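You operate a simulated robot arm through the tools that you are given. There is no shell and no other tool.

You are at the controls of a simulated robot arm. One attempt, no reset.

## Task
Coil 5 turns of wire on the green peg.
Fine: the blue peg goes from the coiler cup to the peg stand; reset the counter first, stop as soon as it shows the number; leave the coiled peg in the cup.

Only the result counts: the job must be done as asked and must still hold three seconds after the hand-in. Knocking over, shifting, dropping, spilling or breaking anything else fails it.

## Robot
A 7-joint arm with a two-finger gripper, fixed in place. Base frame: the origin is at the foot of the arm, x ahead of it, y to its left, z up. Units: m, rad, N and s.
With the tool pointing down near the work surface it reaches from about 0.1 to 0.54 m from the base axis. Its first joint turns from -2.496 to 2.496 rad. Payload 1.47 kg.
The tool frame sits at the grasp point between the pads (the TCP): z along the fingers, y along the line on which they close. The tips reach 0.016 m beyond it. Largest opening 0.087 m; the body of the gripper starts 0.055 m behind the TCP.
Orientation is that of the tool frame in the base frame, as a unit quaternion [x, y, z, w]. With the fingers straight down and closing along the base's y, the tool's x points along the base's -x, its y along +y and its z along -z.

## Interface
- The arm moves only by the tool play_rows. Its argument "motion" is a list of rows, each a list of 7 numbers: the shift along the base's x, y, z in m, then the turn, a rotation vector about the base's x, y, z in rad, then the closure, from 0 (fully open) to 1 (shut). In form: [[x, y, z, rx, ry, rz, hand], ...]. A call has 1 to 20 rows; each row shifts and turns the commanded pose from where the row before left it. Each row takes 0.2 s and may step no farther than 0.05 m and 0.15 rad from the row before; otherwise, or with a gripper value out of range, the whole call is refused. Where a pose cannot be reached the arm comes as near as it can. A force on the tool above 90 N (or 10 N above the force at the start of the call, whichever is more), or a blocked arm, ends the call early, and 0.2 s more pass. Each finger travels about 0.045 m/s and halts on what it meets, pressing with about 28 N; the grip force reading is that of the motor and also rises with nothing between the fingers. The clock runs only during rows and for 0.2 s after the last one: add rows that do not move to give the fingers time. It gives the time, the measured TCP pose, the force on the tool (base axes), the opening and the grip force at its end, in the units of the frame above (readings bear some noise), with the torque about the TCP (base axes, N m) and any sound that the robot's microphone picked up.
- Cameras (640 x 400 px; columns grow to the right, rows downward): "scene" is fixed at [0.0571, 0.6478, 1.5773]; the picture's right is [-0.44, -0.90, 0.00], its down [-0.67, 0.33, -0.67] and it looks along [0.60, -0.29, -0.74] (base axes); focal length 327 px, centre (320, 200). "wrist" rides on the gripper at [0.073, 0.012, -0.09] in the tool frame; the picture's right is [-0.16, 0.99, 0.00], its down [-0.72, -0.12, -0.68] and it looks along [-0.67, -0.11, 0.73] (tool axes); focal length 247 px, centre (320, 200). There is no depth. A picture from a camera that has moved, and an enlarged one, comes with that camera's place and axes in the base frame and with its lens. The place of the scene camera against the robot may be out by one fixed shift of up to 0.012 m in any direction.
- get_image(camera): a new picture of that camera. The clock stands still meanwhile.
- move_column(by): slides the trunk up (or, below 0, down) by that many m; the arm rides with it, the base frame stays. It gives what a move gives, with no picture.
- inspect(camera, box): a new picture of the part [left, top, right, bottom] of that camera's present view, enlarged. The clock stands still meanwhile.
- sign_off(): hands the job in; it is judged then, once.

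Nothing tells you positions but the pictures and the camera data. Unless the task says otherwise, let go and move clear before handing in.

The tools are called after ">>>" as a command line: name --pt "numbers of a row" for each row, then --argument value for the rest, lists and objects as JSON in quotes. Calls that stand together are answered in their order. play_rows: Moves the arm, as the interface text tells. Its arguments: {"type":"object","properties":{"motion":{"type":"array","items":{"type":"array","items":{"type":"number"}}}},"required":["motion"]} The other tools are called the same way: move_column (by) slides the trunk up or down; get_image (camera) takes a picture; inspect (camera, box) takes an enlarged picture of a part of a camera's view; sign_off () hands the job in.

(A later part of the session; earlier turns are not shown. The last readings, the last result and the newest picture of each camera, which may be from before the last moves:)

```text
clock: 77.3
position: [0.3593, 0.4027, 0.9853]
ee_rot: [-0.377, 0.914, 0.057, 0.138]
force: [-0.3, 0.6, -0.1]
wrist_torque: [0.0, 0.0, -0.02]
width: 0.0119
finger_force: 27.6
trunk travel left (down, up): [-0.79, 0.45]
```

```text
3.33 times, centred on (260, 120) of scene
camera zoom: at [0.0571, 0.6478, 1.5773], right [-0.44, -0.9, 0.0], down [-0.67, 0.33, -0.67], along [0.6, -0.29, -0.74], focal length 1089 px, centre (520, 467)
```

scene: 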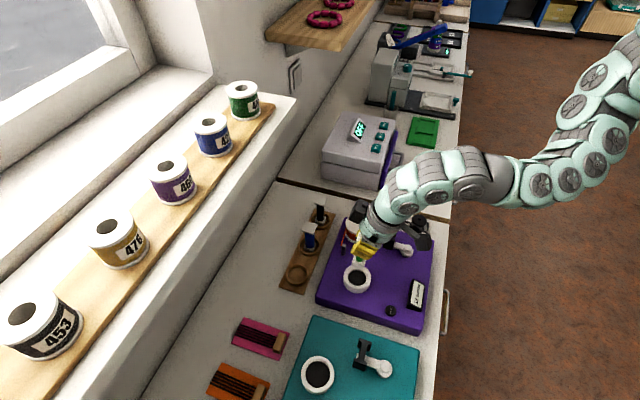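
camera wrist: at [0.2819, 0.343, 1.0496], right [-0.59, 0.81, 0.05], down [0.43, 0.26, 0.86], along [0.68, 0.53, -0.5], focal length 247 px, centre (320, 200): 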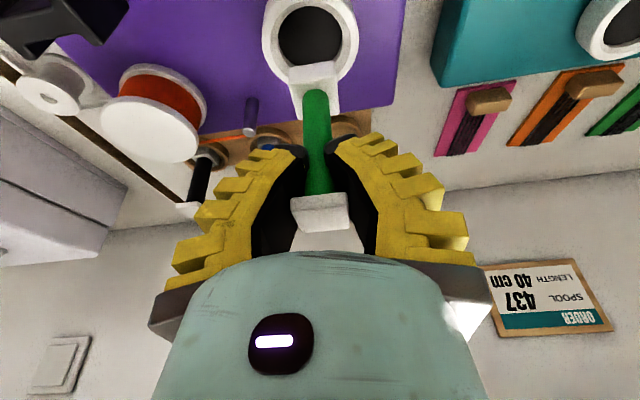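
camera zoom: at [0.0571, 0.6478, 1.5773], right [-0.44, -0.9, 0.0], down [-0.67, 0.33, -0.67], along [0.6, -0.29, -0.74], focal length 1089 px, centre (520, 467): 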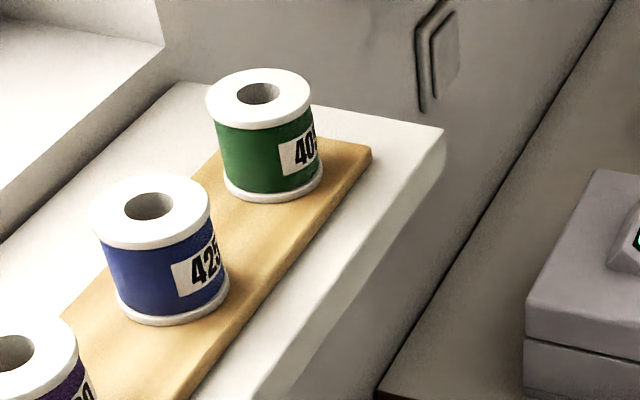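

The base is almost over the cup's centre. I'll nudge it slightly outward and continue down.

>>> play_rows --pt "0.001 0.001 0 0 0 0 0.95" --pt "0 0 0 0 0 0 0.95"

>>> move_column --by -0.018

>>> inspect --camera "wrist" --box '[230, 0, 410, 240]'

>>> inspect --camera "scene" --box '[330, 245, 390, 300]'

```text
clock: 77.9
position: [0.3598, 0.4033, 0.9866]
ee_rot: [-0.377, 0.914, 0.057, 0.138]
force: [-0.5, -0.4, -0.8]
wrist_torque: [0.03, 0.01, 0.01]
width: 0.0119
finger_force: 28.4
trunk travel left (down, up): [-0.79, 0.45]
```

```text
clock: 78.6
position: [0.36, 0.4021, 0.9687]
ee_rot: [-0.378, 0.914, 0.057, 0.136]
force: [0.0, -0.2, -0.8]
wrist_torque: [0.04, 0.02, -0.01]
width: 0.0122
finger_force: 28.2
trunk travel left (down, up): [-0.772, 0.468]
```

```text
1.67 times, centred on (320, 120) of wrist
camera zoom: at [0.283, 0.344, 1.0315], right [-0.59, 0.81, 0.05], down [0.43, 0.26, 0.86], along [0.68, 0.53, -0.5], focal length 412 px, centre (320, 333)
```

zoom: 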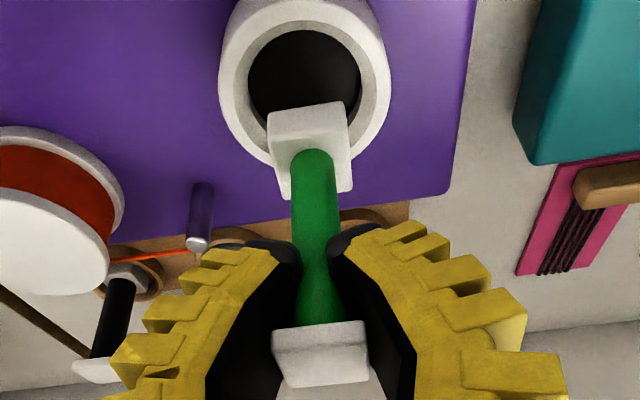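

```text
7.27 times, centred on (360, 272) of scene
camera zoom: at [0.0571, 0.6478, 1.5773], right [-0.44, -0.9, 0.0], down [-0.67, 0.33, -0.67], along [0.6, -0.29, -0.74], focal length 2376 px, centre (29, -327)
```

zoom: 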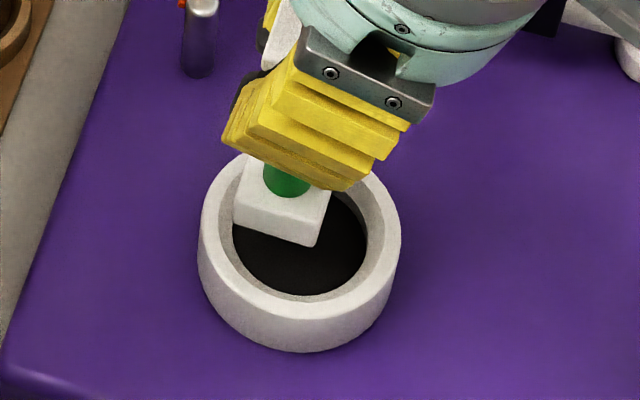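

Comparing both cameras, the peg axis is about 6 mm too far outward (+u) relative to the cup centre. I'll correct inward and recheck.

>>> play_rows --pt "-0.0045 -0.0035 0 0 0 0 0.95" --pt "0 0 0 0 0 0 0.95"

>>> inspect --camera "wrist" --box '[230, 0, 410, 240]'

>>> inspect --camera "scene" --box '[330, 245, 390, 300]'

```text
clock: 79.2
position: [0.3554, 0.3982, 0.9672]
ee_rot: [-0.378, 0.914, 0.057, 0.138]
force: [0.2, -0.3, 0.8]
wrist_torque: [0.0, 0.0, 0.01]
width: 0.0124
finger_force: 27.9
trunk travel left (down, up): [-0.772, 0.468]
```

```text
1.67 times, centred on (320, 120) of wrist
camera zoom: at [0.2781, 0.3401, 1.0314], right [-0.59, 0.81, 0.05], down [0.43, 0.27, 0.86], along [0.68, 0.53, -0.5], focal length 412 px, centre (320, 333)
```

zoom: 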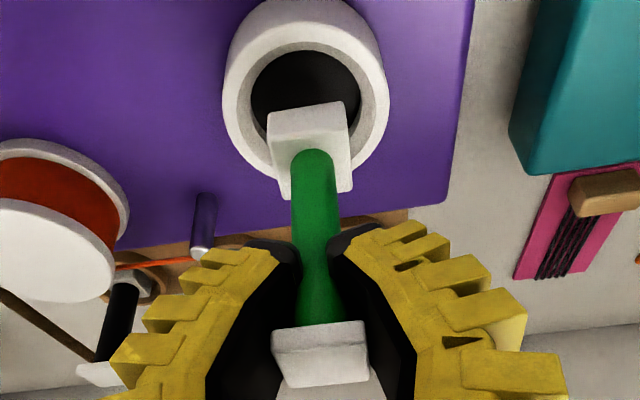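

```text
7.27 times, centred on (360, 272) of scene
camera zoom: at [0.0571, 0.6478, 1.5773], right [-0.44, -0.9, 0.0], down [-0.67, 0.33, -0.67], along [0.6, -0.29, -0.74], focal length 2376 px, centre (29, -327)
```

zoom: 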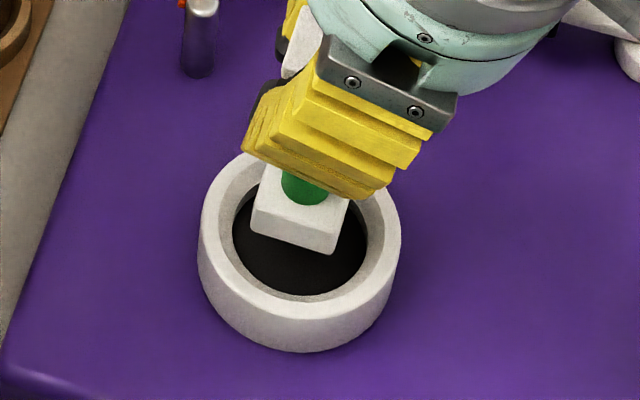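

It's well centred now. I'll step down.

>>> move_column --by -0.006

>>> move_column --by -0.003

>>> inspect --camera "scene" --box '[330, 245, 390, 300]'

>>> inspect --camera "wrist" --box '[230, 0, 410, 240]'

```text
clock: 79.7
position: [0.3554, 0.3989, 0.9616]
ee_rot: [-0.378, 0.914, 0.056, 0.138]
force: [0.3, 0.3, -0.1]
wrist_torque: [-0.02, 0.01, 0.04]
width: 0.0122
finger_force: 28.1
trunk travel left (down, up): [-0.766, 0.474]
```

```text
clock: 80.2
position: [0.3554, 0.3985, 0.9592]
ee_rot: [-0.378, 0.914, 0.057, 0.137]
force: [-0.4, 0.3, -1.3]
wrist_torque: [0.0, 0.03, -0.01]
width: 0.0119
finger_force: 27.9
trunk travel left (down, up): [-0.763, 0.477]
```

```text
7.27 times, centred on (360, 272) of scene
camera zoom: at [0.0571, 0.6478, 1.5773], right [-0.44, -0.9, 0.0], down [-0.67, 0.33, -0.67], along [0.6, -0.29, -0.74], focal length 2376 px, centre (29, -327)
```

zoom: 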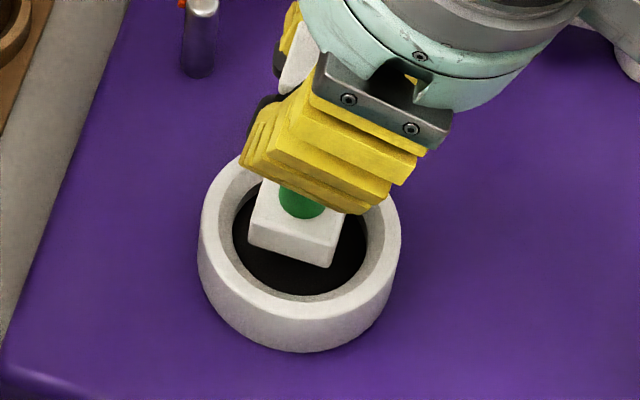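

```text
1.67 times, centred on (320, 120) of wrist
camera zoom: at [0.2783, 0.3401, 1.0225], right [-0.59, 0.81, 0.05], down [0.43, 0.26, 0.86], along [0.68, 0.53, -0.5], focal length 412 px, centre (320, 333)
```

zoom: 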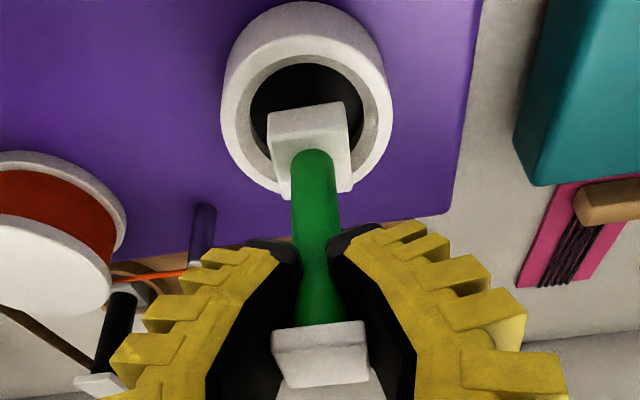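

Entering the cup. I'll continue in small steps.

>>> move_column --by -0.003

>>> move_column --by -0.002

>>> move_column --by -0.002

>>> move_column --by -0.0015

>>> inspect --camera "scene" --box '[330, 245, 390, 300]'

>>> inspect --camera "wrist" --box '[230, 0, 410, 240]'

```text
clock: 80.8
position: [0.354, 0.3997, 0.9569]
ee_rot: [-0.378, 0.914, 0.057, 0.138]
force: [0.6, 0.1, -0.1]
wrist_torque: [0.0, -0.01, 0.02]
width: 0.0118
finger_force: 28.0
trunk travel left (down, up): [-0.76, 0.48]
```

```text
clock: 81.3
position: [0.3553, 0.3995, 0.954]
ee_rot: [-0.377, 0.914, 0.057, 0.138]
force: [0.2, -1.1, -0.6]
wrist_torque: [-0.04, 0.0, -0.04]
width: 0.012
finger_force: 27.7
trunk travel left (down, up): [-0.758, 0.482]
```

```text
clock: 81.8
position: [0.3547, 0.4001, 0.9502]
ee_rot: [-0.377, 0.914, 0.057, 0.137]
force: [0.3, -0.9, 0.3]
wrist_torque: [0.03, 0.01, -0.01]
width: 0.0122
finger_force: 28.3
trunk travel left (down, up): [-0.756, 0.484]
```

```text
clock: 82.3
position: [0.3552, 0.3983, 0.9509]
ee_rot: [-0.377, 0.914, 0.056, 0.137]
force: [0.1, 0.3, -0.3]
wrist_torque: [0.02, 0.0, -0.01]
width: 0.012
finger_force: 27.8
trunk travel left (down, up): [-0.755, 0.485]
```

```text
7.27 times, centred on (360, 272) of scene
camera zoom: at [0.0571, 0.6478, 1.5773], right [-0.44, -0.9, 0.0], down [-0.67, 0.33, -0.67], along [0.6, -0.29, -0.74], focal length 2376 px, centre (29, -327)
```

zoom: 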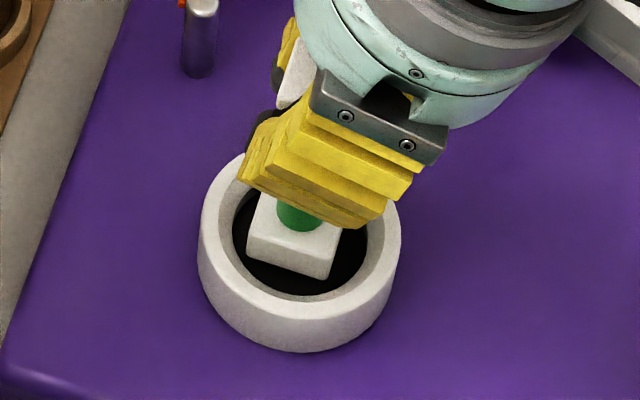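

```text
1.67 times, centred on (320, 120) of wrist
camera zoom: at [0.2783, 0.3401, 1.014], right [-0.59, 0.81, 0.05], down [0.43, 0.26, 0.86], along [0.68, 0.53, -0.5], focal length 412 px, centre (320, 333)
```

zoom: 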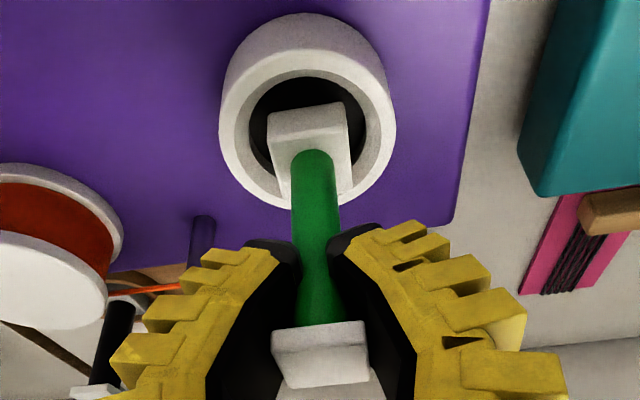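

>>> move_column --by -0.0015

>>> move_column --by -0.0015

>>> move_column --by -0.0015

>>> move_column --by -0.0015

```text
clock: 82.8
position: [0.3563, 0.3986, 0.9484]
ee_rot: [-0.377, 0.914, 0.057, 0.137]
force: [0.6, 0.3, 0.7]
wrist_torque: [-0.03, 0.01, -0.02]
width: 0.0118
finger_force: 27.0
trunk travel left (down, up): [-0.753, 0.487]
```

```text
clock: 83.3
position: [0.3564, 0.3994, 0.9472]
ee_rot: [-0.378, 0.914, 0.057, 0.137]
force: [-0.4, 0.5, -0.6]
wrist_torque: [-0.04, 0.01, 0.03]
width: 0.0119
finger_force: 28.4
trunk travel left (down, up): [-0.752, 0.488]
```

```text
clock: 83.8
position: [0.3549, 0.3992, 0.9459]
ee_rot: [-0.378, 0.914, 0.056, 0.138]
force: [-0.1, -0.2, -0.2]
wrist_torque: [0.0, 0.0, -0.02]
width: 0.012
finger_force: 28.2
trunk travel left (down, up): [-0.75, 0.49]
```

```text
clock: 84.3
position: [0.3564, 0.4002, 0.9448]
ee_rot: [-0.377, 0.914, 0.058, 0.137]
force: [-0.8, -0.4, 0.1]
wrist_torque: [-0.01, 0.01, 0.0]
width: 0.0118
finger_force: 27.9
trunk travel left (down, up): [-0.749, 0.491]
```

>>> move_column --by -0.0015

>>> move_column --by -0.0015

>>> inspect --camera "scene" --box '[330, 245, 390, 300]'

>>> inspect --camera "wrist" --box '[230, 0, 410, 240]'

```text
clock: 84.9
position: [0.3561, 0.3993, 0.9437]
ee_rot: [-0.377, 0.914, 0.057, 0.138]
force: [-0.6, -0.9, 1.9]
wrist_torque: [-0.07, 0.02, 0.0]
width: 0.0115
finger_force: 28.0
trunk travel left (down, up): [-0.747, 0.493]
```

```text
clock: 85.4
position: [0.3561, 0.3992, 0.9413]
ee_rot: [-0.376, 0.914, 0.058, 0.139]
force: [-2.7, -5.0, 13.7]
wrist_torque: [-0.34, 0.36, 0.03]
width: 0.012
finger_force: 28.0
trunk travel left (down, up): [-0.746, 0.494]
```

```text
7.27 times, centred on (360, 272) of scene
camera zoom: at [0.0571, 0.6478, 1.5773], right [-0.44, -0.9, 0.0], down [-0.67, 0.33, -0.67], along [0.6, -0.29, -0.74], focal length 2376 px, centre (29, -327)
```

zoom: 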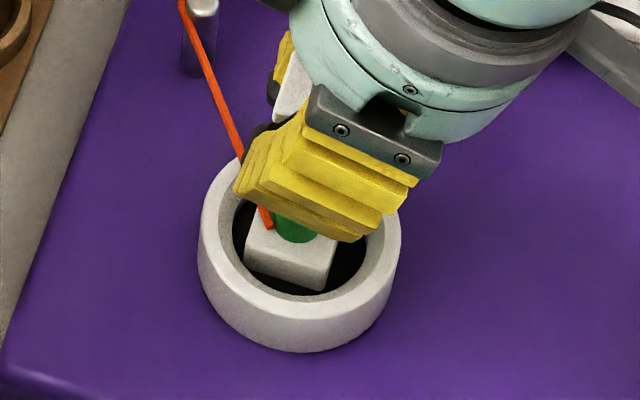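

```text
1.67 times, centred on (320, 120) of wrist
camera zoom: at [0.2786, 0.3407, 1.0058], right [-0.59, 0.81, 0.05], down [0.43, 0.26, 0.86], along [0.68, 0.53, -0.5], focal length 412 px, centre (320, 333)
```

zoom: 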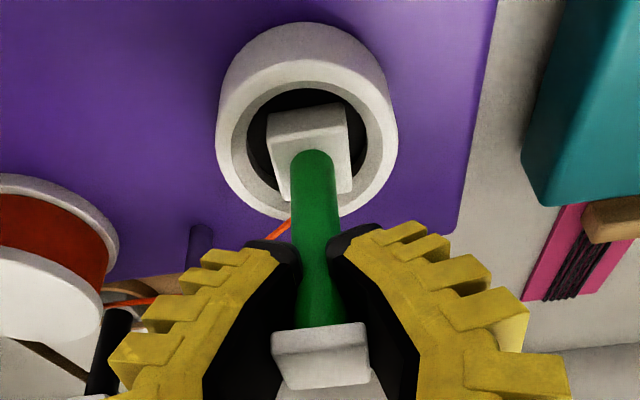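

Seated: the contact force is about 14 N and the orange wire now runs to the green peg. I'll release and rise with the column.

>>> play_rows --pt "0 0 0 0 0 0 0.7" --pt "0 0 0 0 0 0 0.4" --pt "0 0 0 0 0 0 0.2" --pt "0 0 0 0 0 0 0.1" --pt "0 0 0 0 0 0 0.1"

>>> move_column --by 0.1

>>> get_image --camera "wrist"

>>> inspect --camera "scene" --box '[270, 180, 450, 330]'

```text
clock: 86.6
position: [0.3553, 0.399, 0.9412]
ee_rot: [-0.378, 0.914, 0.057, 0.138]
force: [-0.4, 0.5, 0.2]
wrist_torque: [-0.02, -0.04, -0.01]
width: 0.0801
finger_force: 0.9
trunk travel left (down, up): [-0.746, 0.494]
```

```text
clock: 87.9
position: [0.3554, 0.3981, 1.0417]
ee_rot: [-0.377, 0.914, 0.056, 0.137]
force: [0.2, 0.1, 0.0]
wrist_torque: [-0.01, 0.01, 0.0]
width: 0.0802
finger_force: 1.4
trunk travel left (down, up): [-0.846, 0.394]
```

```text
taken
camera wrist: at [0.2782, 0.3401, 1.1048], right [-0.59, 0.81, 0.05], down [0.43, 0.26, 0.86], along [0.68, 0.53, -0.5], focal length 247 px, centre (320, 200)
```

wrist: 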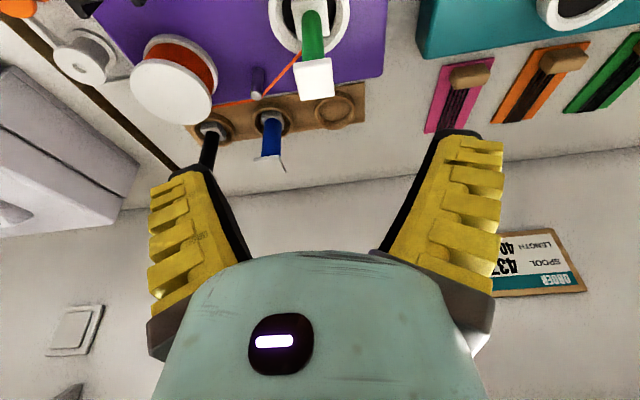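

```text
2.67 times, centred on (360, 255) of scene
camera zoom: at [0.0571, 0.6478, 1.5773], right [-0.44, -0.9, 0.0], down [-0.67, 0.33, -0.67], along [0.6, -0.29, -0.74], focal length 871 px, centre (213, 53)
```

zoom: 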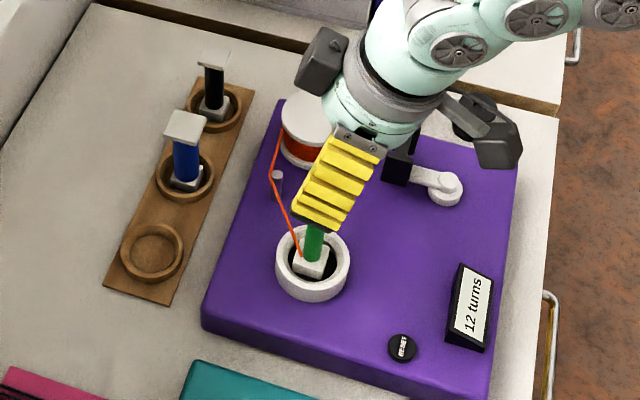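

Green is in the cup with the wire attached, and blue is in the stand. Now I'll untilt, close the fingers, and move over the RESET button to locate it.

>>> play_rows --pt "0 0 0.02 0 0 0 0.1" --pt "-0.01 -0.01 0.01 -0.106 0.106 0 0.3" --pt "-0.01 -0.01 0.0 -0.106 0.106 0 0.5" --pt "-0.02 -0.005 0 0 0 0 0.8" --pt "-0.02 -0.005 0 0 0 0 1" --pt "-0.02 -0.005 0 0 0 0 1" --pt "-0.01 0 0 0 0 0 1" --pt "0 0 0 0 0 0 1"

>>> get_image --camera "wrist"

>>> get_image --camera "scene"

```text
clock: 89.7
position: [0.2663, 0.364, 1.0724]
ee_rot: [-0.381, 0.924, -0.001, -0.001]
force: [0.1, 0.8, 0.3]
wrist_torque: [-0.02, 0.01, 0.01]
width: 0.0
finger_force: 27.7
trunk travel left (down, up): [-0.846, 0.394]
```

```text
taken
camera wrist: at [0.2053, 0.3218, 1.1605], right [-0.58, 0.81, 0.0], down [0.6, 0.43, 0.68], along [0.55, 0.4, -0.73], focal length 247 px, centre (320, 200)
```

wrist: 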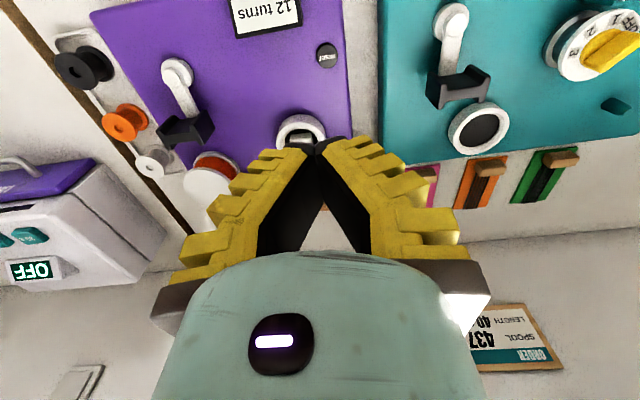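

```text
taken
```

scene: 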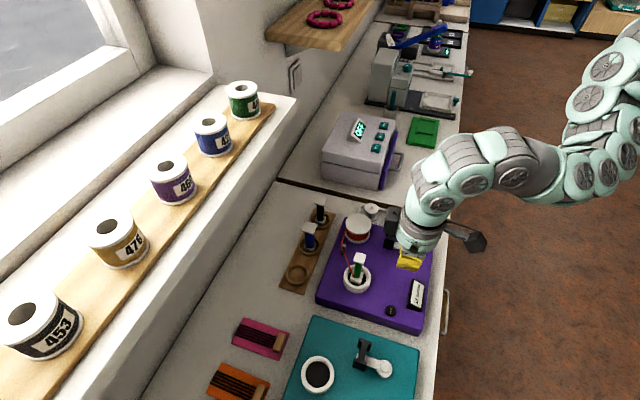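

I have a clear view of the coiler now. The RESET button is near (0.258, 0.369). I'll look at the crank and button in detail.

>>> inspect --camera "wrist" --box '[140, 40, 240, 160]'

>>> inspect --camera "wrist" --box '[270, 0, 370, 80]'

>>> inspect --camera "scene" --box '[370, 200, 440, 320]'

```text
3.33 times, centred on (190, 100) of wrist
camera zoom: at [0.2053, 0.3218, 1.1605], right [-0.58, 0.81, 0.0], down [0.6, 0.43, 0.68], along [0.55, 0.4, -0.73], focal length 823 px, centre (753, 533)
```

zoom: 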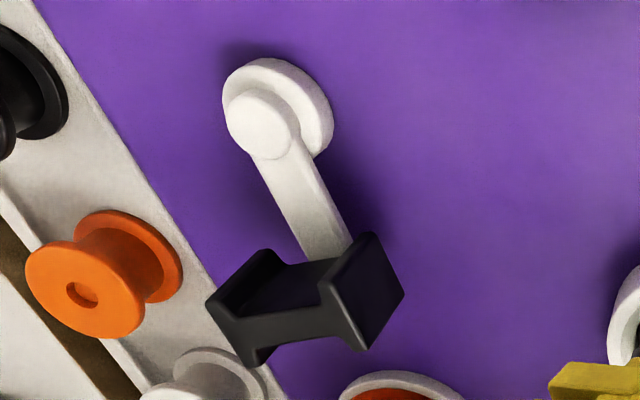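

```text
5.00 times, centred on (320, 40) of wrist
camera zoom: at [0.2053, 0.3218, 1.1605], right [-0.58, 0.81, 0.0], down [0.6, 0.43, 0.68], along [0.55, 0.4, -0.73], focal length 1235 px, centre (320, 1000)
```

zoom: 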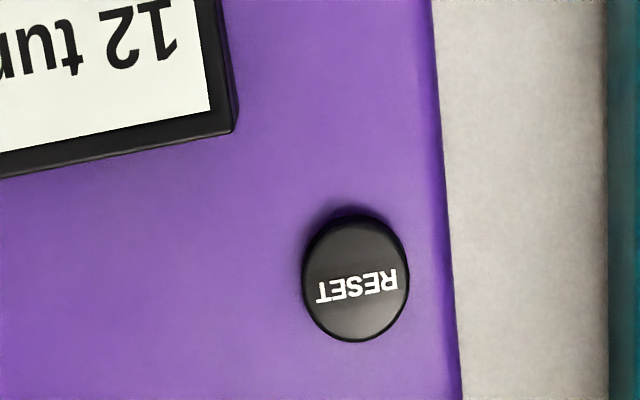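

```text
3.33 times, centred on (405, 260) of scene
camera zoom: at [0.0571, 0.6478, 1.5773], right [-0.44, -0.9, 0.0], down [-0.67, 0.33, -0.67], along [0.6, -0.29, -0.74], focal length 1089 px, centre (37, 0)
```

zoom: 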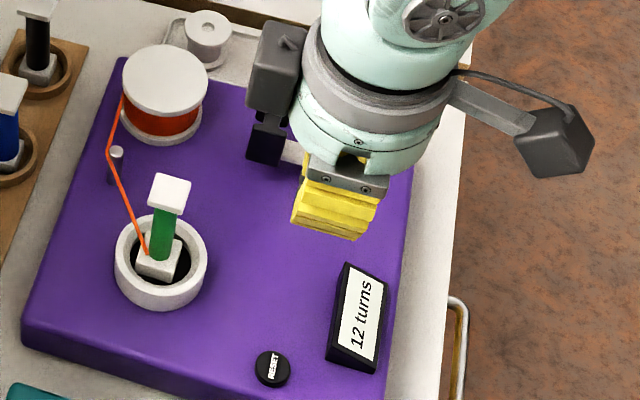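

The RESET button is clear of the display. I'll move over it with closed fingers and come down near it.

>>> play_rows --pt "-0.008 0.005 -0.03 0 0 0 1" --pt "0 0 -0.04 0 0 0 1" --pt "0 0 -0.04 0 0 0 1" --pt "0 0 -0.04 0 0 0 1" --pt "0 0 -0.02 0 0 0 1" --pt "0 0 0 0 0 0 1"

>>> get_image --camera "wrist"

>>> inspect --camera "scene" --box '[350, 240, 440, 330]'

```text
clock: 91.1
position: [0.2589, 0.3698, 0.8996]
ee_rot: [-0.38, 0.925, 0.001, -0.001]
force: [-0.6, 0.1, 0.0]
wrist_torque: [0.01, 0.0, 0.0]
width: 0.0002
finger_force: 28.5
trunk travel left (down, up): [-0.846, 0.394]
```

```text
taken
camera wrist: at [0.198, 0.3275, 0.9885], right [-0.58, 0.81, 0.0], down [0.6, 0.43, 0.68], along [0.55, 0.4, -0.73], focal length 247 px, centre (320, 200)
```

wrist: 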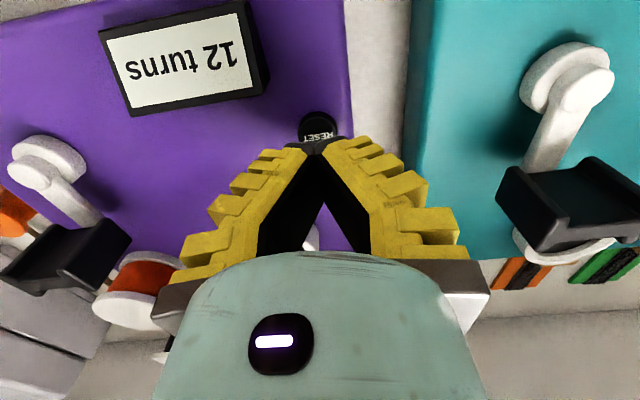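

```text
4.44 times, centred on (395, 285) of scene
camera zoom: at [0.0571, 0.6478, 1.5773], right [-0.44, -0.9, 0.0], down [-0.67, 0.33, -0.67], along [0.6, -0.29, -0.74], focal length 1452 px, centre (-13, -178)
```

zoom: 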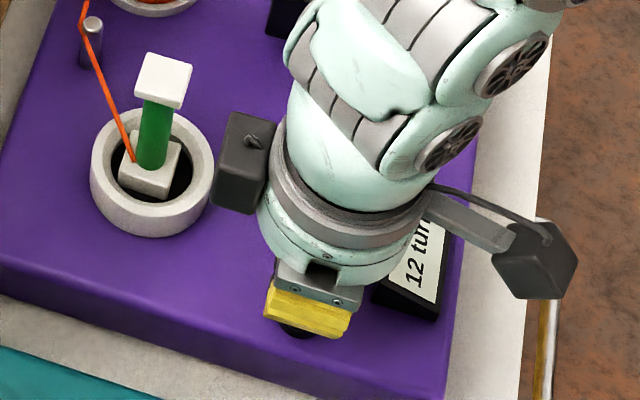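

The button top is near z 0.836, directly under the tips. I'll press in small steps and watch the force and sound.

>>> play_rows --pt "0.001 0.001 -0.02 0 0 0 1" --pt "0 0 -0.015 0 0 0 1" --pt "0 0 -0.005 0 0 0 1" --pt "0 0 0 0 0 0 1"

>>> play_rows --pt "0 0 -0.003 0 0 0 1" --pt "0 0 0 0 0 0 1"

>>> play_rows --pt "0 0 -0.002 0 0 0 1" --pt "0 0 0 0 0 0 1"

>>> get_image --camera "wrist"

```text
clock: 92.1
position: [0.2584, 0.3689, 0.8814]
ee_rot: [-0.381, 0.925, 0.0, -0.002]
force: [-0.8, -0.5, 0.8]
wrist_torque: [0.01, 0.01, 0.05]
width: 0.0
finger_force: 28.2
out of reach, approached as far as the arm can: row 2, 3
trunk travel left (down, up): [-0.846, 0.394]
```

```text
clock: 92.7
position: [0.2598, 0.3682, 0.88]
ee_rot: [-0.383, 0.924, -0.001, -0.001]
force: [0.5, -0.3, 0.1]
wrist_torque: [-0.02, 0.05, 0.04]
width: 0.0
finger_force: 27.5
trunk travel left (down, up): [-0.846, 0.394]
```

```text
clock: 93.3
position: [0.2588, 0.3677, 0.8778]
ee_rot: [-0.382, 0.924, 0.0, -0.001]
force: [-0.4, 0.6, 0.8]
wrist_torque: [0.0, 0.01, 0.02]
width: 0.0
finger_force: 27.9
out of reach, approached as far as the arm can: row 1
trunk travel left (down, up): [-0.846, 0.394]
```

```text
taken
camera wrist: at [0.1988, 0.325, 0.9679], right [-0.58, 0.81, 0.0], down [0.6, 0.43, 0.68], along [0.55, 0.4, -0.73], focal length 247 px, centre (320, 200)
```

wrist: 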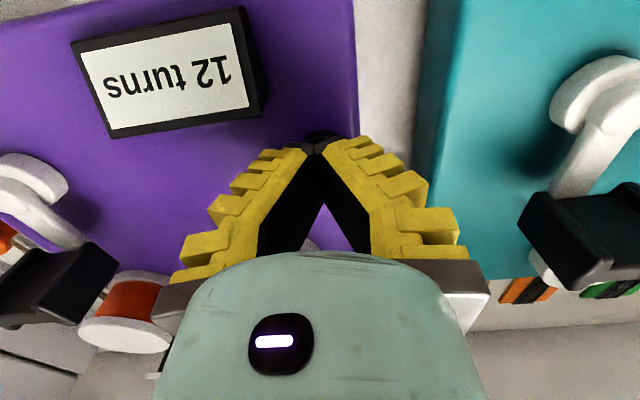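

The arm is at its lower limit, so I'll use the column for the press.

>>> move_column --by -0.018

>>> move_column --by -0.004

>>> move_column --by -0.003

>>> inspect --camera "wrist" --box '[60, 0, 420, 220]'

```text
clock: 94.0
position: [0.2602, 0.3713, 0.8637]
ee_rot: [-0.382, 0.924, 0.003, 0.001]
force: [-2.4, -3.1, 27.6]
wrist_torque: [-0.19, 0.1, -0.02]
width: 0.006
finger_force: 29.3
trunk travel left (down, up): [-0.828, 0.412]
heard: click
```

```text
clock: 94.4
position: [0.2612, 0.371, 0.8627]
ee_rot: [-0.383, 0.924, 0.001, -0.001]
force: [2.8, -9.8, 32.0]
wrist_torque: [-0.2, 0.0, 0.06]
width: 0.0061
finger_force: 29.0
trunk travel left (down, up): [-0.826, 0.414]
stopped: the force on the tool passed its limit at 100 N (the readings are from after the stop); the commanded pose is now the measured one
```

```text
clock: 94.8
position: [0.2599, 0.3705, 0.8625]
ee_rot: [-0.382, 0.924, -0.002, -0.003]
force: [2.9, -14.5, 39.5]
wrist_torque: [-0.14, -0.02, 0.09]
width: 0.0057
finger_force: 28.6
trunk travel left (down, up): [-0.824, 0.416]
stopped: the force on the tool passed its limit at 95 N (the readings are from after the stop); the commanded pose is now the measured one
```

```text
1.78 times, centred on (240, 110) of wrist
camera zoom: at [0.1996, 0.329, 0.9521], right [-0.58, 0.81, 0.0], down [0.6, 0.43, 0.68], along [0.55, 0.39, -0.74], focal length 439 px, centre (462, 360)
```

zoom: 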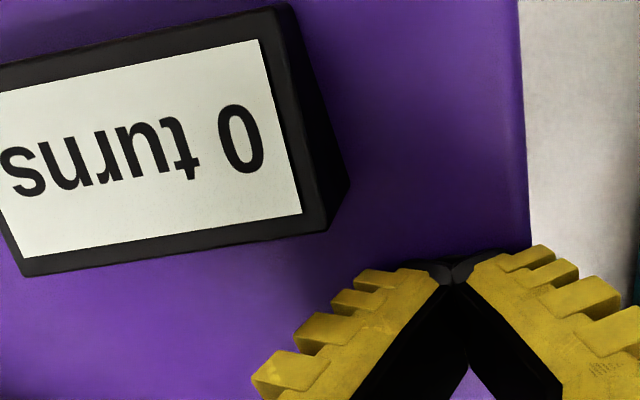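

A click, and the counter shows "0 turns". I'll rise and go look at the crank closely.

>>> move_column --by 0.1

>>> play_rows --pt "0.02 -0.02 0.02 0 0 0 1" --pt "0.02 -0.02 0.02 0 0 0 1" --pt "0.02 -0.02 0.02 0 0 0 0.5" --pt "0.02 -0.02 0.02 0 0 0 0.3" --pt "0.02 -0.02 0.0 0 0 0 0.0" --pt "0.01 -0.01 0.0 0 0 0 0.0" --pt "0 0 0.0 0 0 0 0.0"

>>> get_image --camera "wrist"

>>> inspect --camera "scene" --box '[300, 180, 450, 330]'

```text
clock: 96.2
position: [0.2563, 0.37, 0.9612]
ee_rot: [-0.381, 0.924, -0.001, -0.004]
force: [-0.5, 0.1, -0.3]
wrist_torque: [0.0, 0.0, -0.02]
width: 0.0001
finger_force: 28.3
trunk travel left (down, up): [-0.924, 0.316]
```

```text
clock: 97.8
position: [0.3707, 0.274, 1.029]
ee_rot: [-0.381, 0.924, -0.001, -0.004]
force: [0.1, 0.4, 0.3]
wrist_torque: [-0.02, -0.03, -0.02]
width: 0.0869
finger_force: 0.0
out of reach, approached as far as the arm can: row 4, 5, 6
trunk travel left (down, up): [-0.924, 0.316]
```

```text
taken
camera wrist: at [0.311, 0.2306, 1.1197], right [-0.59, 0.81, 0.0], down [0.6, 0.43, 0.67], along [0.55, 0.39, -0.74], focal length 247 px, centre (320, 200)
```

wrist: 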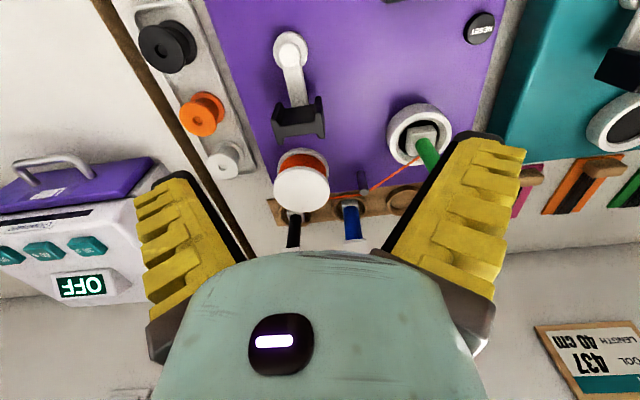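

```text
2.67 times, centred on (375, 255) of scene
camera zoom: at [0.0571, 0.6478, 1.5773], right [-0.44, -0.9, 0.0], down [-0.67, 0.33, -0.67], along [0.6, -0.29, -0.74], focal length 871 px, centre (173, 53)
```

zoom: 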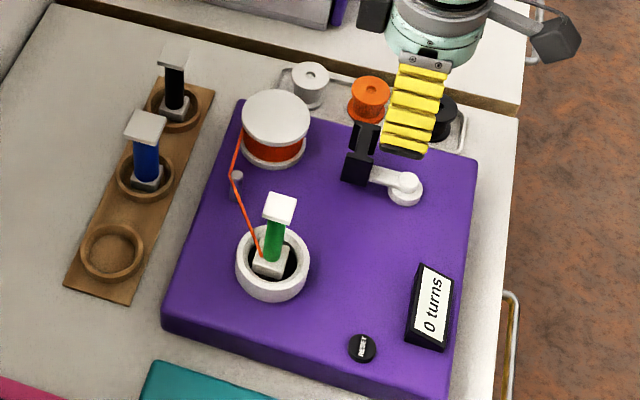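

Let me zoom in on the crank handle.

>>> inspect --camera "wrist" --box '[250, 20, 350, 160]'

>>> inspect --camera "scene" --box '[370, 210, 420, 270]'

```text
2.86 times, centred on (300, 90) of wrist
camera zoom: at [0.311, 0.2306, 1.1197], right [-0.59, 0.81, 0.0], down [0.6, 0.43, 0.67], along [0.55, 0.39, -0.74], focal length 706 px, centre (377, 514)
```

zoom: 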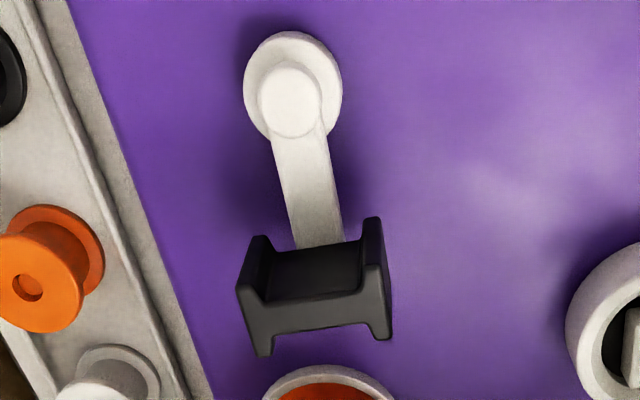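

```text
6.67 times, centred on (395, 240) of scene
camera zoom: at [0.0571, 0.6478, 1.5773], right [-0.44, -0.9, 0.0], down [-0.67, 0.33, -0.67], along [0.6, -0.29, -0.74], focal length 2178 px, centre (-180, -67)
```

zoom: 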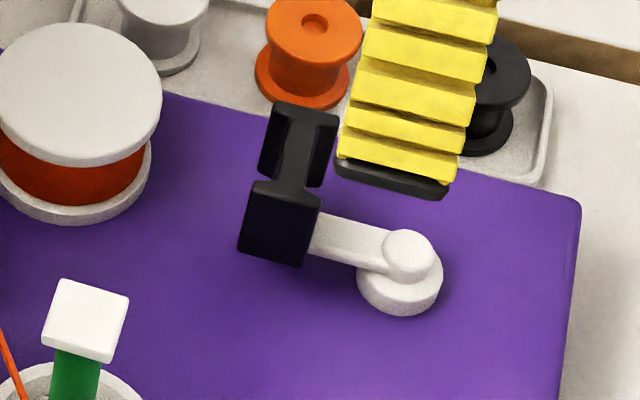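

The crank hub axis is at about (0.371, 0.239). Its H-shaped handle is at about (0.410, 0.274, 0.89), a radius of about 0.053 m. I'll raise the arm to a more comfortable posture, go above the handle, then lower with the column.

>>> play_rows --pt "0.01 0.0 0.03 0 0 0 0" --pt "0.01 0 0.03 0 0 0 0" --pt "0.01 0.0 0.03 0 0 0 0" --pt "0.009 0.0 0.0 0 0 0 0" --pt "0 0 0 0 0 0 0"

>>> move_column --by -0.12

>>> get_image --camera "wrist"

```text
clock: 99.0
position: [0.4111, 0.2963, 1.0698]
ee_rot: [-0.382, 0.924, 0.0, -0.003]
force: [-0.4, -0.2, -0.3]
wrist_torque: [0.0, -0.03, -0.03]
width: 0.087
finger_force: 0.2
out of reach, approached as far as the arm can: row 1, 2, 3
trunk travel left (down, up): [-0.924, 0.316]
```

```text
clock: 100.5
position: [0.4116, 0.2958, 0.9486]
ee_rot: [-0.382, 0.924, 0.0, -0.003]
force: [0.5, 0.1, 0.5]
wrist_torque: [-0.02, 0.0, 0.01]
width: 0.087
finger_force: 0.1
trunk travel left (down, up): [-0.804, 0.436]
```

```text
taken
camera wrist: at [0.351, 0.2531, 1.0387], right [-0.58, 0.81, 0.0], down [0.6, 0.43, 0.68], along [0.55, 0.4, -0.74], focal length 247 px, centre (320, 200)
```

wrist: 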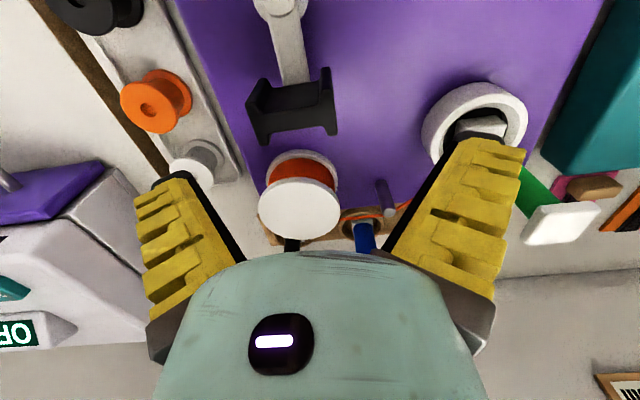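

I'm near the handle. Before engaging, I'll rehearse part of the crank circle in the air to see what is reachable in this posture.

>>> play_rows --pt "0 -0.01 0.0 0 0 0 0" --pt "-0.002 -0.011 0 0 0 0 0" --pt "0 0 0 0 0 0 0"

>>> play_rows --pt "-0.01 0.01 0.0 0 0 0 0" --pt "-0.02 0.005 0 0 0 0 0" --pt "-0.02 0 0 0 0 0 0" --pt "-0.02 -0.005 0 0 0 0 0" --pt "0 0 0 0 0 0 0"

```text
clock: 101.3
position: [0.4132, 0.2838, 0.942]
ee_rot: [-0.382, 0.924, 0.0, -0.003]
force: [-0.5, -0.7, -0.6]
wrist_torque: [-0.01, 0.01, 0.0]
width: 0.087
finger_force: 0.0
out of reach, approached as far as the arm can: row 2
trunk travel left (down, up): [-0.804, 0.436]
```

```text
clock: 102.5
position: [0.3487, 0.3044, 0.9325]
ee_rot: [-0.381, 0.924, 0.0, -0.004]
force: [0.5, -0.3, 0.3]
wrist_torque: [-0.01, -0.05, 0.0]
width: 0.0869
finger_force: 0.1
out of reach, approached as far as the arm can: row 3, 4
trunk travel left (down, up): [-0.804, 0.436]
```

The inner limit seems to depend on azimuth at this yaw. I'll turn the yaw back toward its starting orientation in free air and retest.

>>> play_rows --pt "0.01 0.01 0.02 0 0 -0.131 0" --pt "0.01 0.005 0.02 0 0 -0.131 0" --pt "0.01 0.0 0.01 0 0 -0.131 0" --pt "0 0 0.0 0 0 -0.131 0" --pt "0 0 0.0 0 0 -0.131 0" --pt "0 0 0.0 0 0 -0.13 0" --pt "0 0 0 0 0 0 0"

>>> play_rows --pt "-0.01 -0.02 0.0 0 0 0 0" --pt "-0.01 -0.02 0 0 0 0 0" --pt "-0.01 -0.02 0 0 0 0 0" --pt "0 0 0 0 0 0 0"

>>> get_image --camera "scene"

```text
clock: 104.1
position: [0.3779, 0.3452, 0.9869]
ee_rot: [0.001, 1.0, 0.001, -0.004]
force: [-0.2, 0.6, 0.1]
wrist_torque: [-0.02, 0.0, -0.01]
width: 0.0871
finger_force: 0.2
out of reach, approached as far as the arm can: row 2, 3
trunk travel left (down, up): [-0.804, 0.436]
```

```text
clock: 105.1
position: [0.3788, 0.3461, 0.9883]
ee_rot: [0.001, 1.0, 0.001, -0.004]
force: [-0.2, 0.9, -0.6]
wrist_torque: [-0.02, 0.0, 0.01]
width: 0.087
finger_force: 0.0
out of reach, approached as far as the arm can: row 1, 2, 3
trunk travel left (down, up): [-0.804, 0.436]
```

```text
taken
```

scene: 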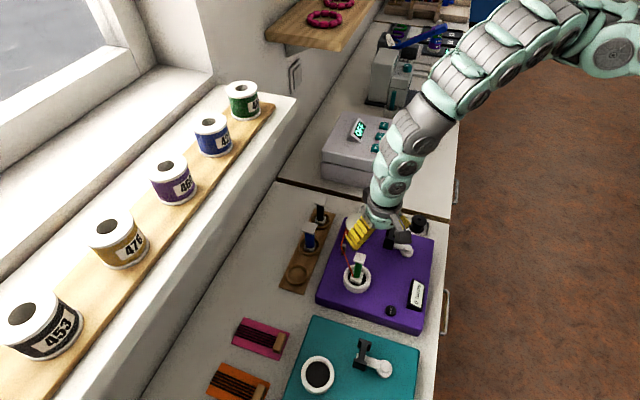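

The elbow has swung into an awkward posture. I'll go back to where things worked, near azimuth 50°, and look at the arm's posture.

>>> play_rows --pt "-0.01 0.03 0.02 0 0 0 0" --pt "-0.02 0.02 0.02 0 0 0 0" --pt "-0.02 0.0 0.02 0 0 0 0" --pt "-0.02 0 0.0 0 0 0 0" --pt "0 0 0.0 0 0 0 0"

>>> get_image --camera "scene"

```text
clock: 106.3
position: [0.3085, 0.3962, 1.0451]
ee_rot: [0.002, 1.0, 0.001, -0.004]
force: [-0.1, 0.8, 0.3]
wrist_torque: [-0.02, 0.0, 0.0]
width: 0.0868
finger_force: 0.0
trunk travel left (down, up): [-0.804, 0.436]
```

```text
taken
```

scene: 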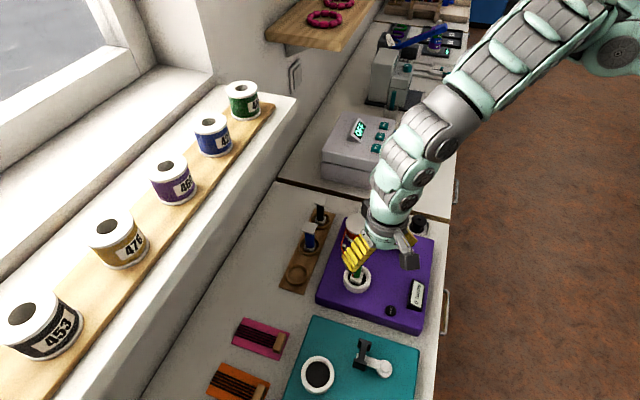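

The arm looks fine here. The starting posture had a relative height of about 1.17, so I'll go to that relative height and test reaching the crank area from there.

>>> play_rows --pt "0 0 0.04 0 0 0 0" --pt "0 0 0.04 0 0 0 0" --pt "0 0 0.03 0 0 0 0" --pt "0 0 0 0 0 0 0" --pt "0.03 -0.03 0 0 0 0 0" --pt "0.03 -0.03 0 0 0 0 0" --pt "0.02 -0.03 0 0 0 0 0" --pt "0.02 -0.03 0 0 0 0 0" --pt "0 0 0 0 0 0 0"

>>> get_image --camera "scene"

```text
clock: 108.3
position: [0.4439, 0.3879, 1.1288]
ee_rot: [0.001, 1.0, -0.001, -0.004]
force: [-0.3, -0.9, -0.3]
wrist_torque: [0.01, 0.03, -0.04]
width: 0.087
finger_force: 0.1
out of reach, approached as far as the arm can: row 1, 2, 3, 5, 6, 7, 8
trunk travel left (down, up): [-0.804, 0.436]
```

```text
taken
```

scene: 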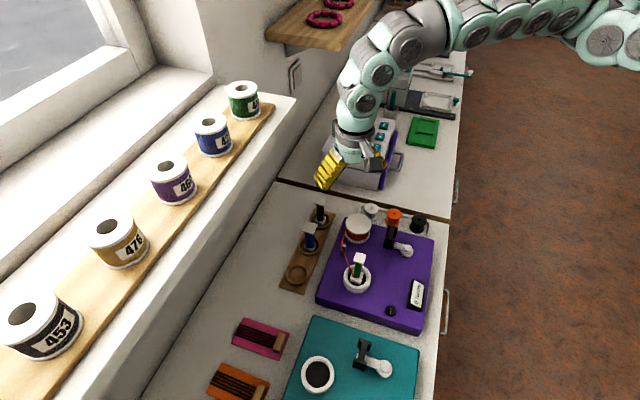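

The linkage roll looks more like the original posture now, with the hinge wheels facing the camera. I'll try moving toward the handle area from here.

>>> play_rows --pt "0 0 -0.03 0 0 0 0" --pt "0 0 -0.03 0 0 0 0" --pt "0 -0.02 0 0 0 0 0" --pt "-0.01 -0.02 0 0 0 0 0" --pt "-0.01 -0.02 0 0 0 0 0" --pt "0 0 0 0 0 0 0"

>>> get_image --camera "scene"

```text
clock: 109.7
position: [0.4371, 0.3563, 1.051]
ee_rot: [0.001, 1.0, 0.0, -0.004]
force: [-0.4, -0.1, 0.7]
wrist_torque: [-0.01, -0.04, 0.03]
width: 0.0872
finger_force: 0.0
out of reach, approached as far as the arm can: row 4, 5
trunk travel left (down, up): [-0.804, 0.436]
```

```text
taken
```

scene: 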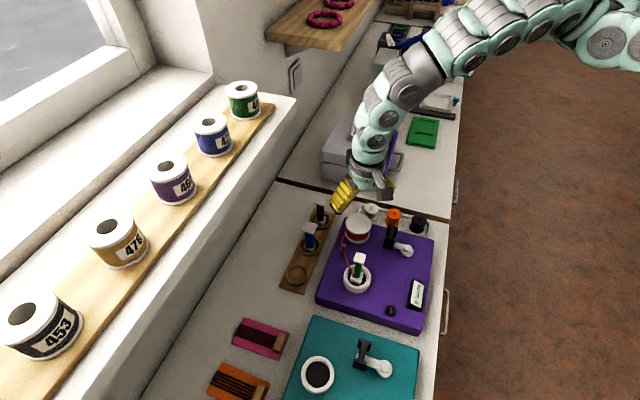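

Earlier, going out to full extension and coming back in at a lower relative height restored the good posture. I'll repeat that.

>>> play_rows --pt "0.005 0.04 0.0 0 0 0 0" --pt "0.005 0.04 0.0 0 0 0 0" --pt "0.02 0.03 -0.01 0 0 0 0" --pt "0.02 0.02 -0.01 0 0 0 0" --pt "0 0 0 0 0 0 0"

>>> get_image --camera "scene"

>>> play_rows --pt "-0.03 -0.02 0.0 0 0 0 0" --pt "-0.03 -0.02 0.0 0 0 0 0" --pt "-0.03 -0.02 0.0 0 0 0 0" --pt "-0.03 -0.02 0.0 0 0 0 0" --pt "0 0 0 0 0 0 0"

>>> get_image --camera "scene"

```text
clock: 110.9
position: [0.4533, 0.4429, 1.0476]
ee_rot: [0.0, 1.0, 0.001, -0.003]
force: [-1.1, -0.2, -0.4]
wrist_torque: [0.01, -0.04, 0.0]
width: 0.0869
finger_force: 0.0
out of reach, approached as far as the arm can: row 3, 4
trunk travel left (down, up): [-0.804, 0.436]
```

```text
taken
```

scene: 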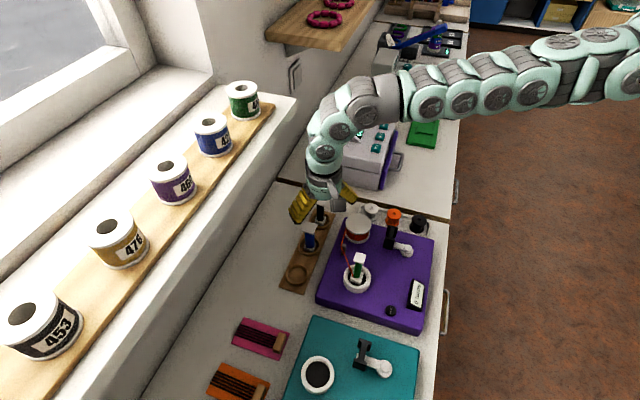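

```text
clock: 112.1
position: [0.3342, 0.362, 1.0486]
ee_rot: [0.001, 1.0, 0.001, -0.006]
force: [-0.1, -0.3, 0.0]
wrist_torque: [-0.01, -0.02, 0.02]
width: 0.087
finger_force: 0.0
trunk travel left (down, up): [-0.804, 0.436]
```

```text
taken
```

scene: 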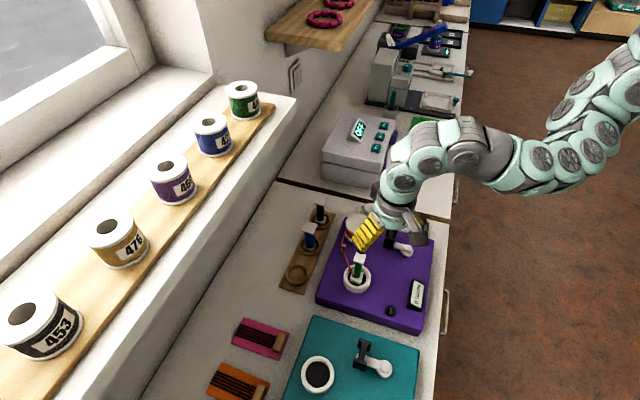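

The posture is good again. From here I'll move toward the handle.

>>> play_rows --pt "0.018 -0.022 0.0 0 0 0 0" --pt "0.018 -0.022 0.0 0 0 0 0" --pt "0.02 -0.022 0.0 0 0 0 0" --pt "0.02 -0.022 0.0 0 0 0 0" --pt "0 0 0 0 0 0 0"

>>> play_rows --pt "-0.02 0.01 0.0 0 0 0 0" --pt "-0.03 0 0.0 0 0 0 0" --pt "-0.03 -0.01 0.0 0 0 0 0" --pt "0 -0.03 0.0 0 0 0 0" --pt "0 -0.03 0 0 0 0 0" --pt "0.03 -0.02 0 0 0 0 0" --pt "0.03 0.02 0 0 0 0 0" --pt "0.02 0.03 0 0 0 0 0" --pt "0 0.03 0 0 0 0 0" --pt "0 0 0 0 0 0 0"

>>> get_image --camera "scene"

```text
clock: 113.3
position: [0.4121, 0.2763, 1.0492]
ee_rot: [0.002, 1.0, 0.001, -0.004]
force: [-0.8, 0.1, -0.8]
wrist_torque: [0.01, 0.01, 0.01]
width: 0.0871
finger_force: 0.1
trunk travel left (down, up): [-0.804, 0.436]
```

```text
clock: 115.5
position: [0.4129, 0.2799, 1.0471]
ee_rot: [0.001, 1.0, 0.001, -0.004]
force: [0.1, 0.8, -0.2]
wrist_torque: [-0.02, 0.01, 0.04]
width: 0.087
finger_force: 0.1
out of reach, approached as far as the arm can: row 6
trunk travel left (down, up): [-0.804, 0.436]
```

```text
taken
```

scene: 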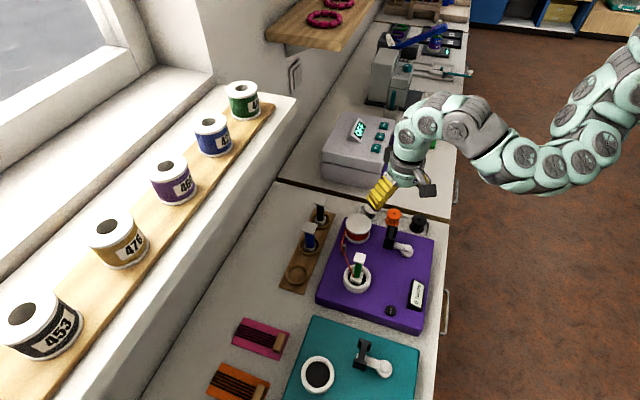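

The crank circle is reachable from here. I'll turn the yaw so the fingers line up with the handle's plates (+0.785) and look down at the handle.

>>> play_rows --pt "0 0 0 0 0 0.131 0" --pt "0 0 0 0 0 0.131 0" --pt "0 0 0 0 0 0.131 0" --pt "0 0 0 0 0 0.131 0" --pt "0 0 0 0 0 0.131 0" --pt "0 0 0 0 0 0.13 0" --pt "0 0 0 0 0 0 0"

>>> get_image --camera "wrist"

>>> get_image --camera "scene"

```text
clock: 117.1
position: [0.4143, 0.2798, 1.0471]
ee_rot: [-0.383, 0.924, 0.0, -0.004]
force: [0.3, -0.1, 0.1]
wrist_torque: [-0.04, 0.0, 0.04]
width: 0.0871
finger_force: 0.0
trunk travel left (down, up): [-0.804, 0.436]
```

```text
taken
camera wrist: at [0.3543, 0.237, 1.136], right [-0.59, 0.81, 0.0], down [0.6, 0.43, 0.68], along [0.55, 0.4, -0.74], focal length 247 px, centre (320, 200)
```

wrist: 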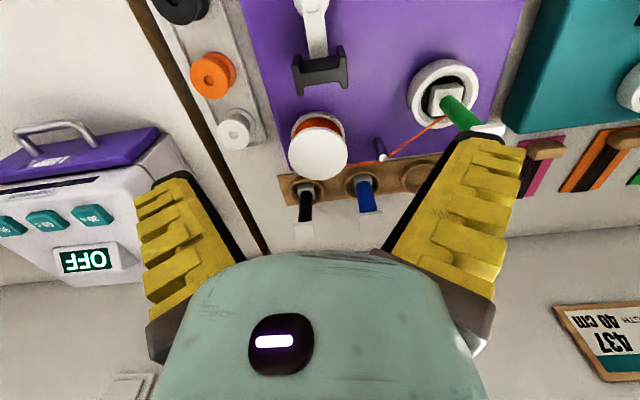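

```text
taken
```

scene: 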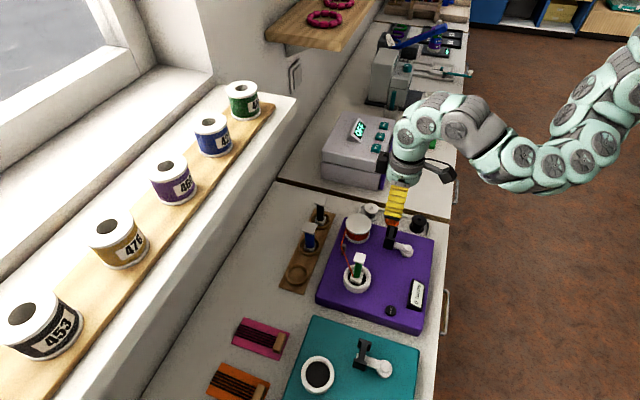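

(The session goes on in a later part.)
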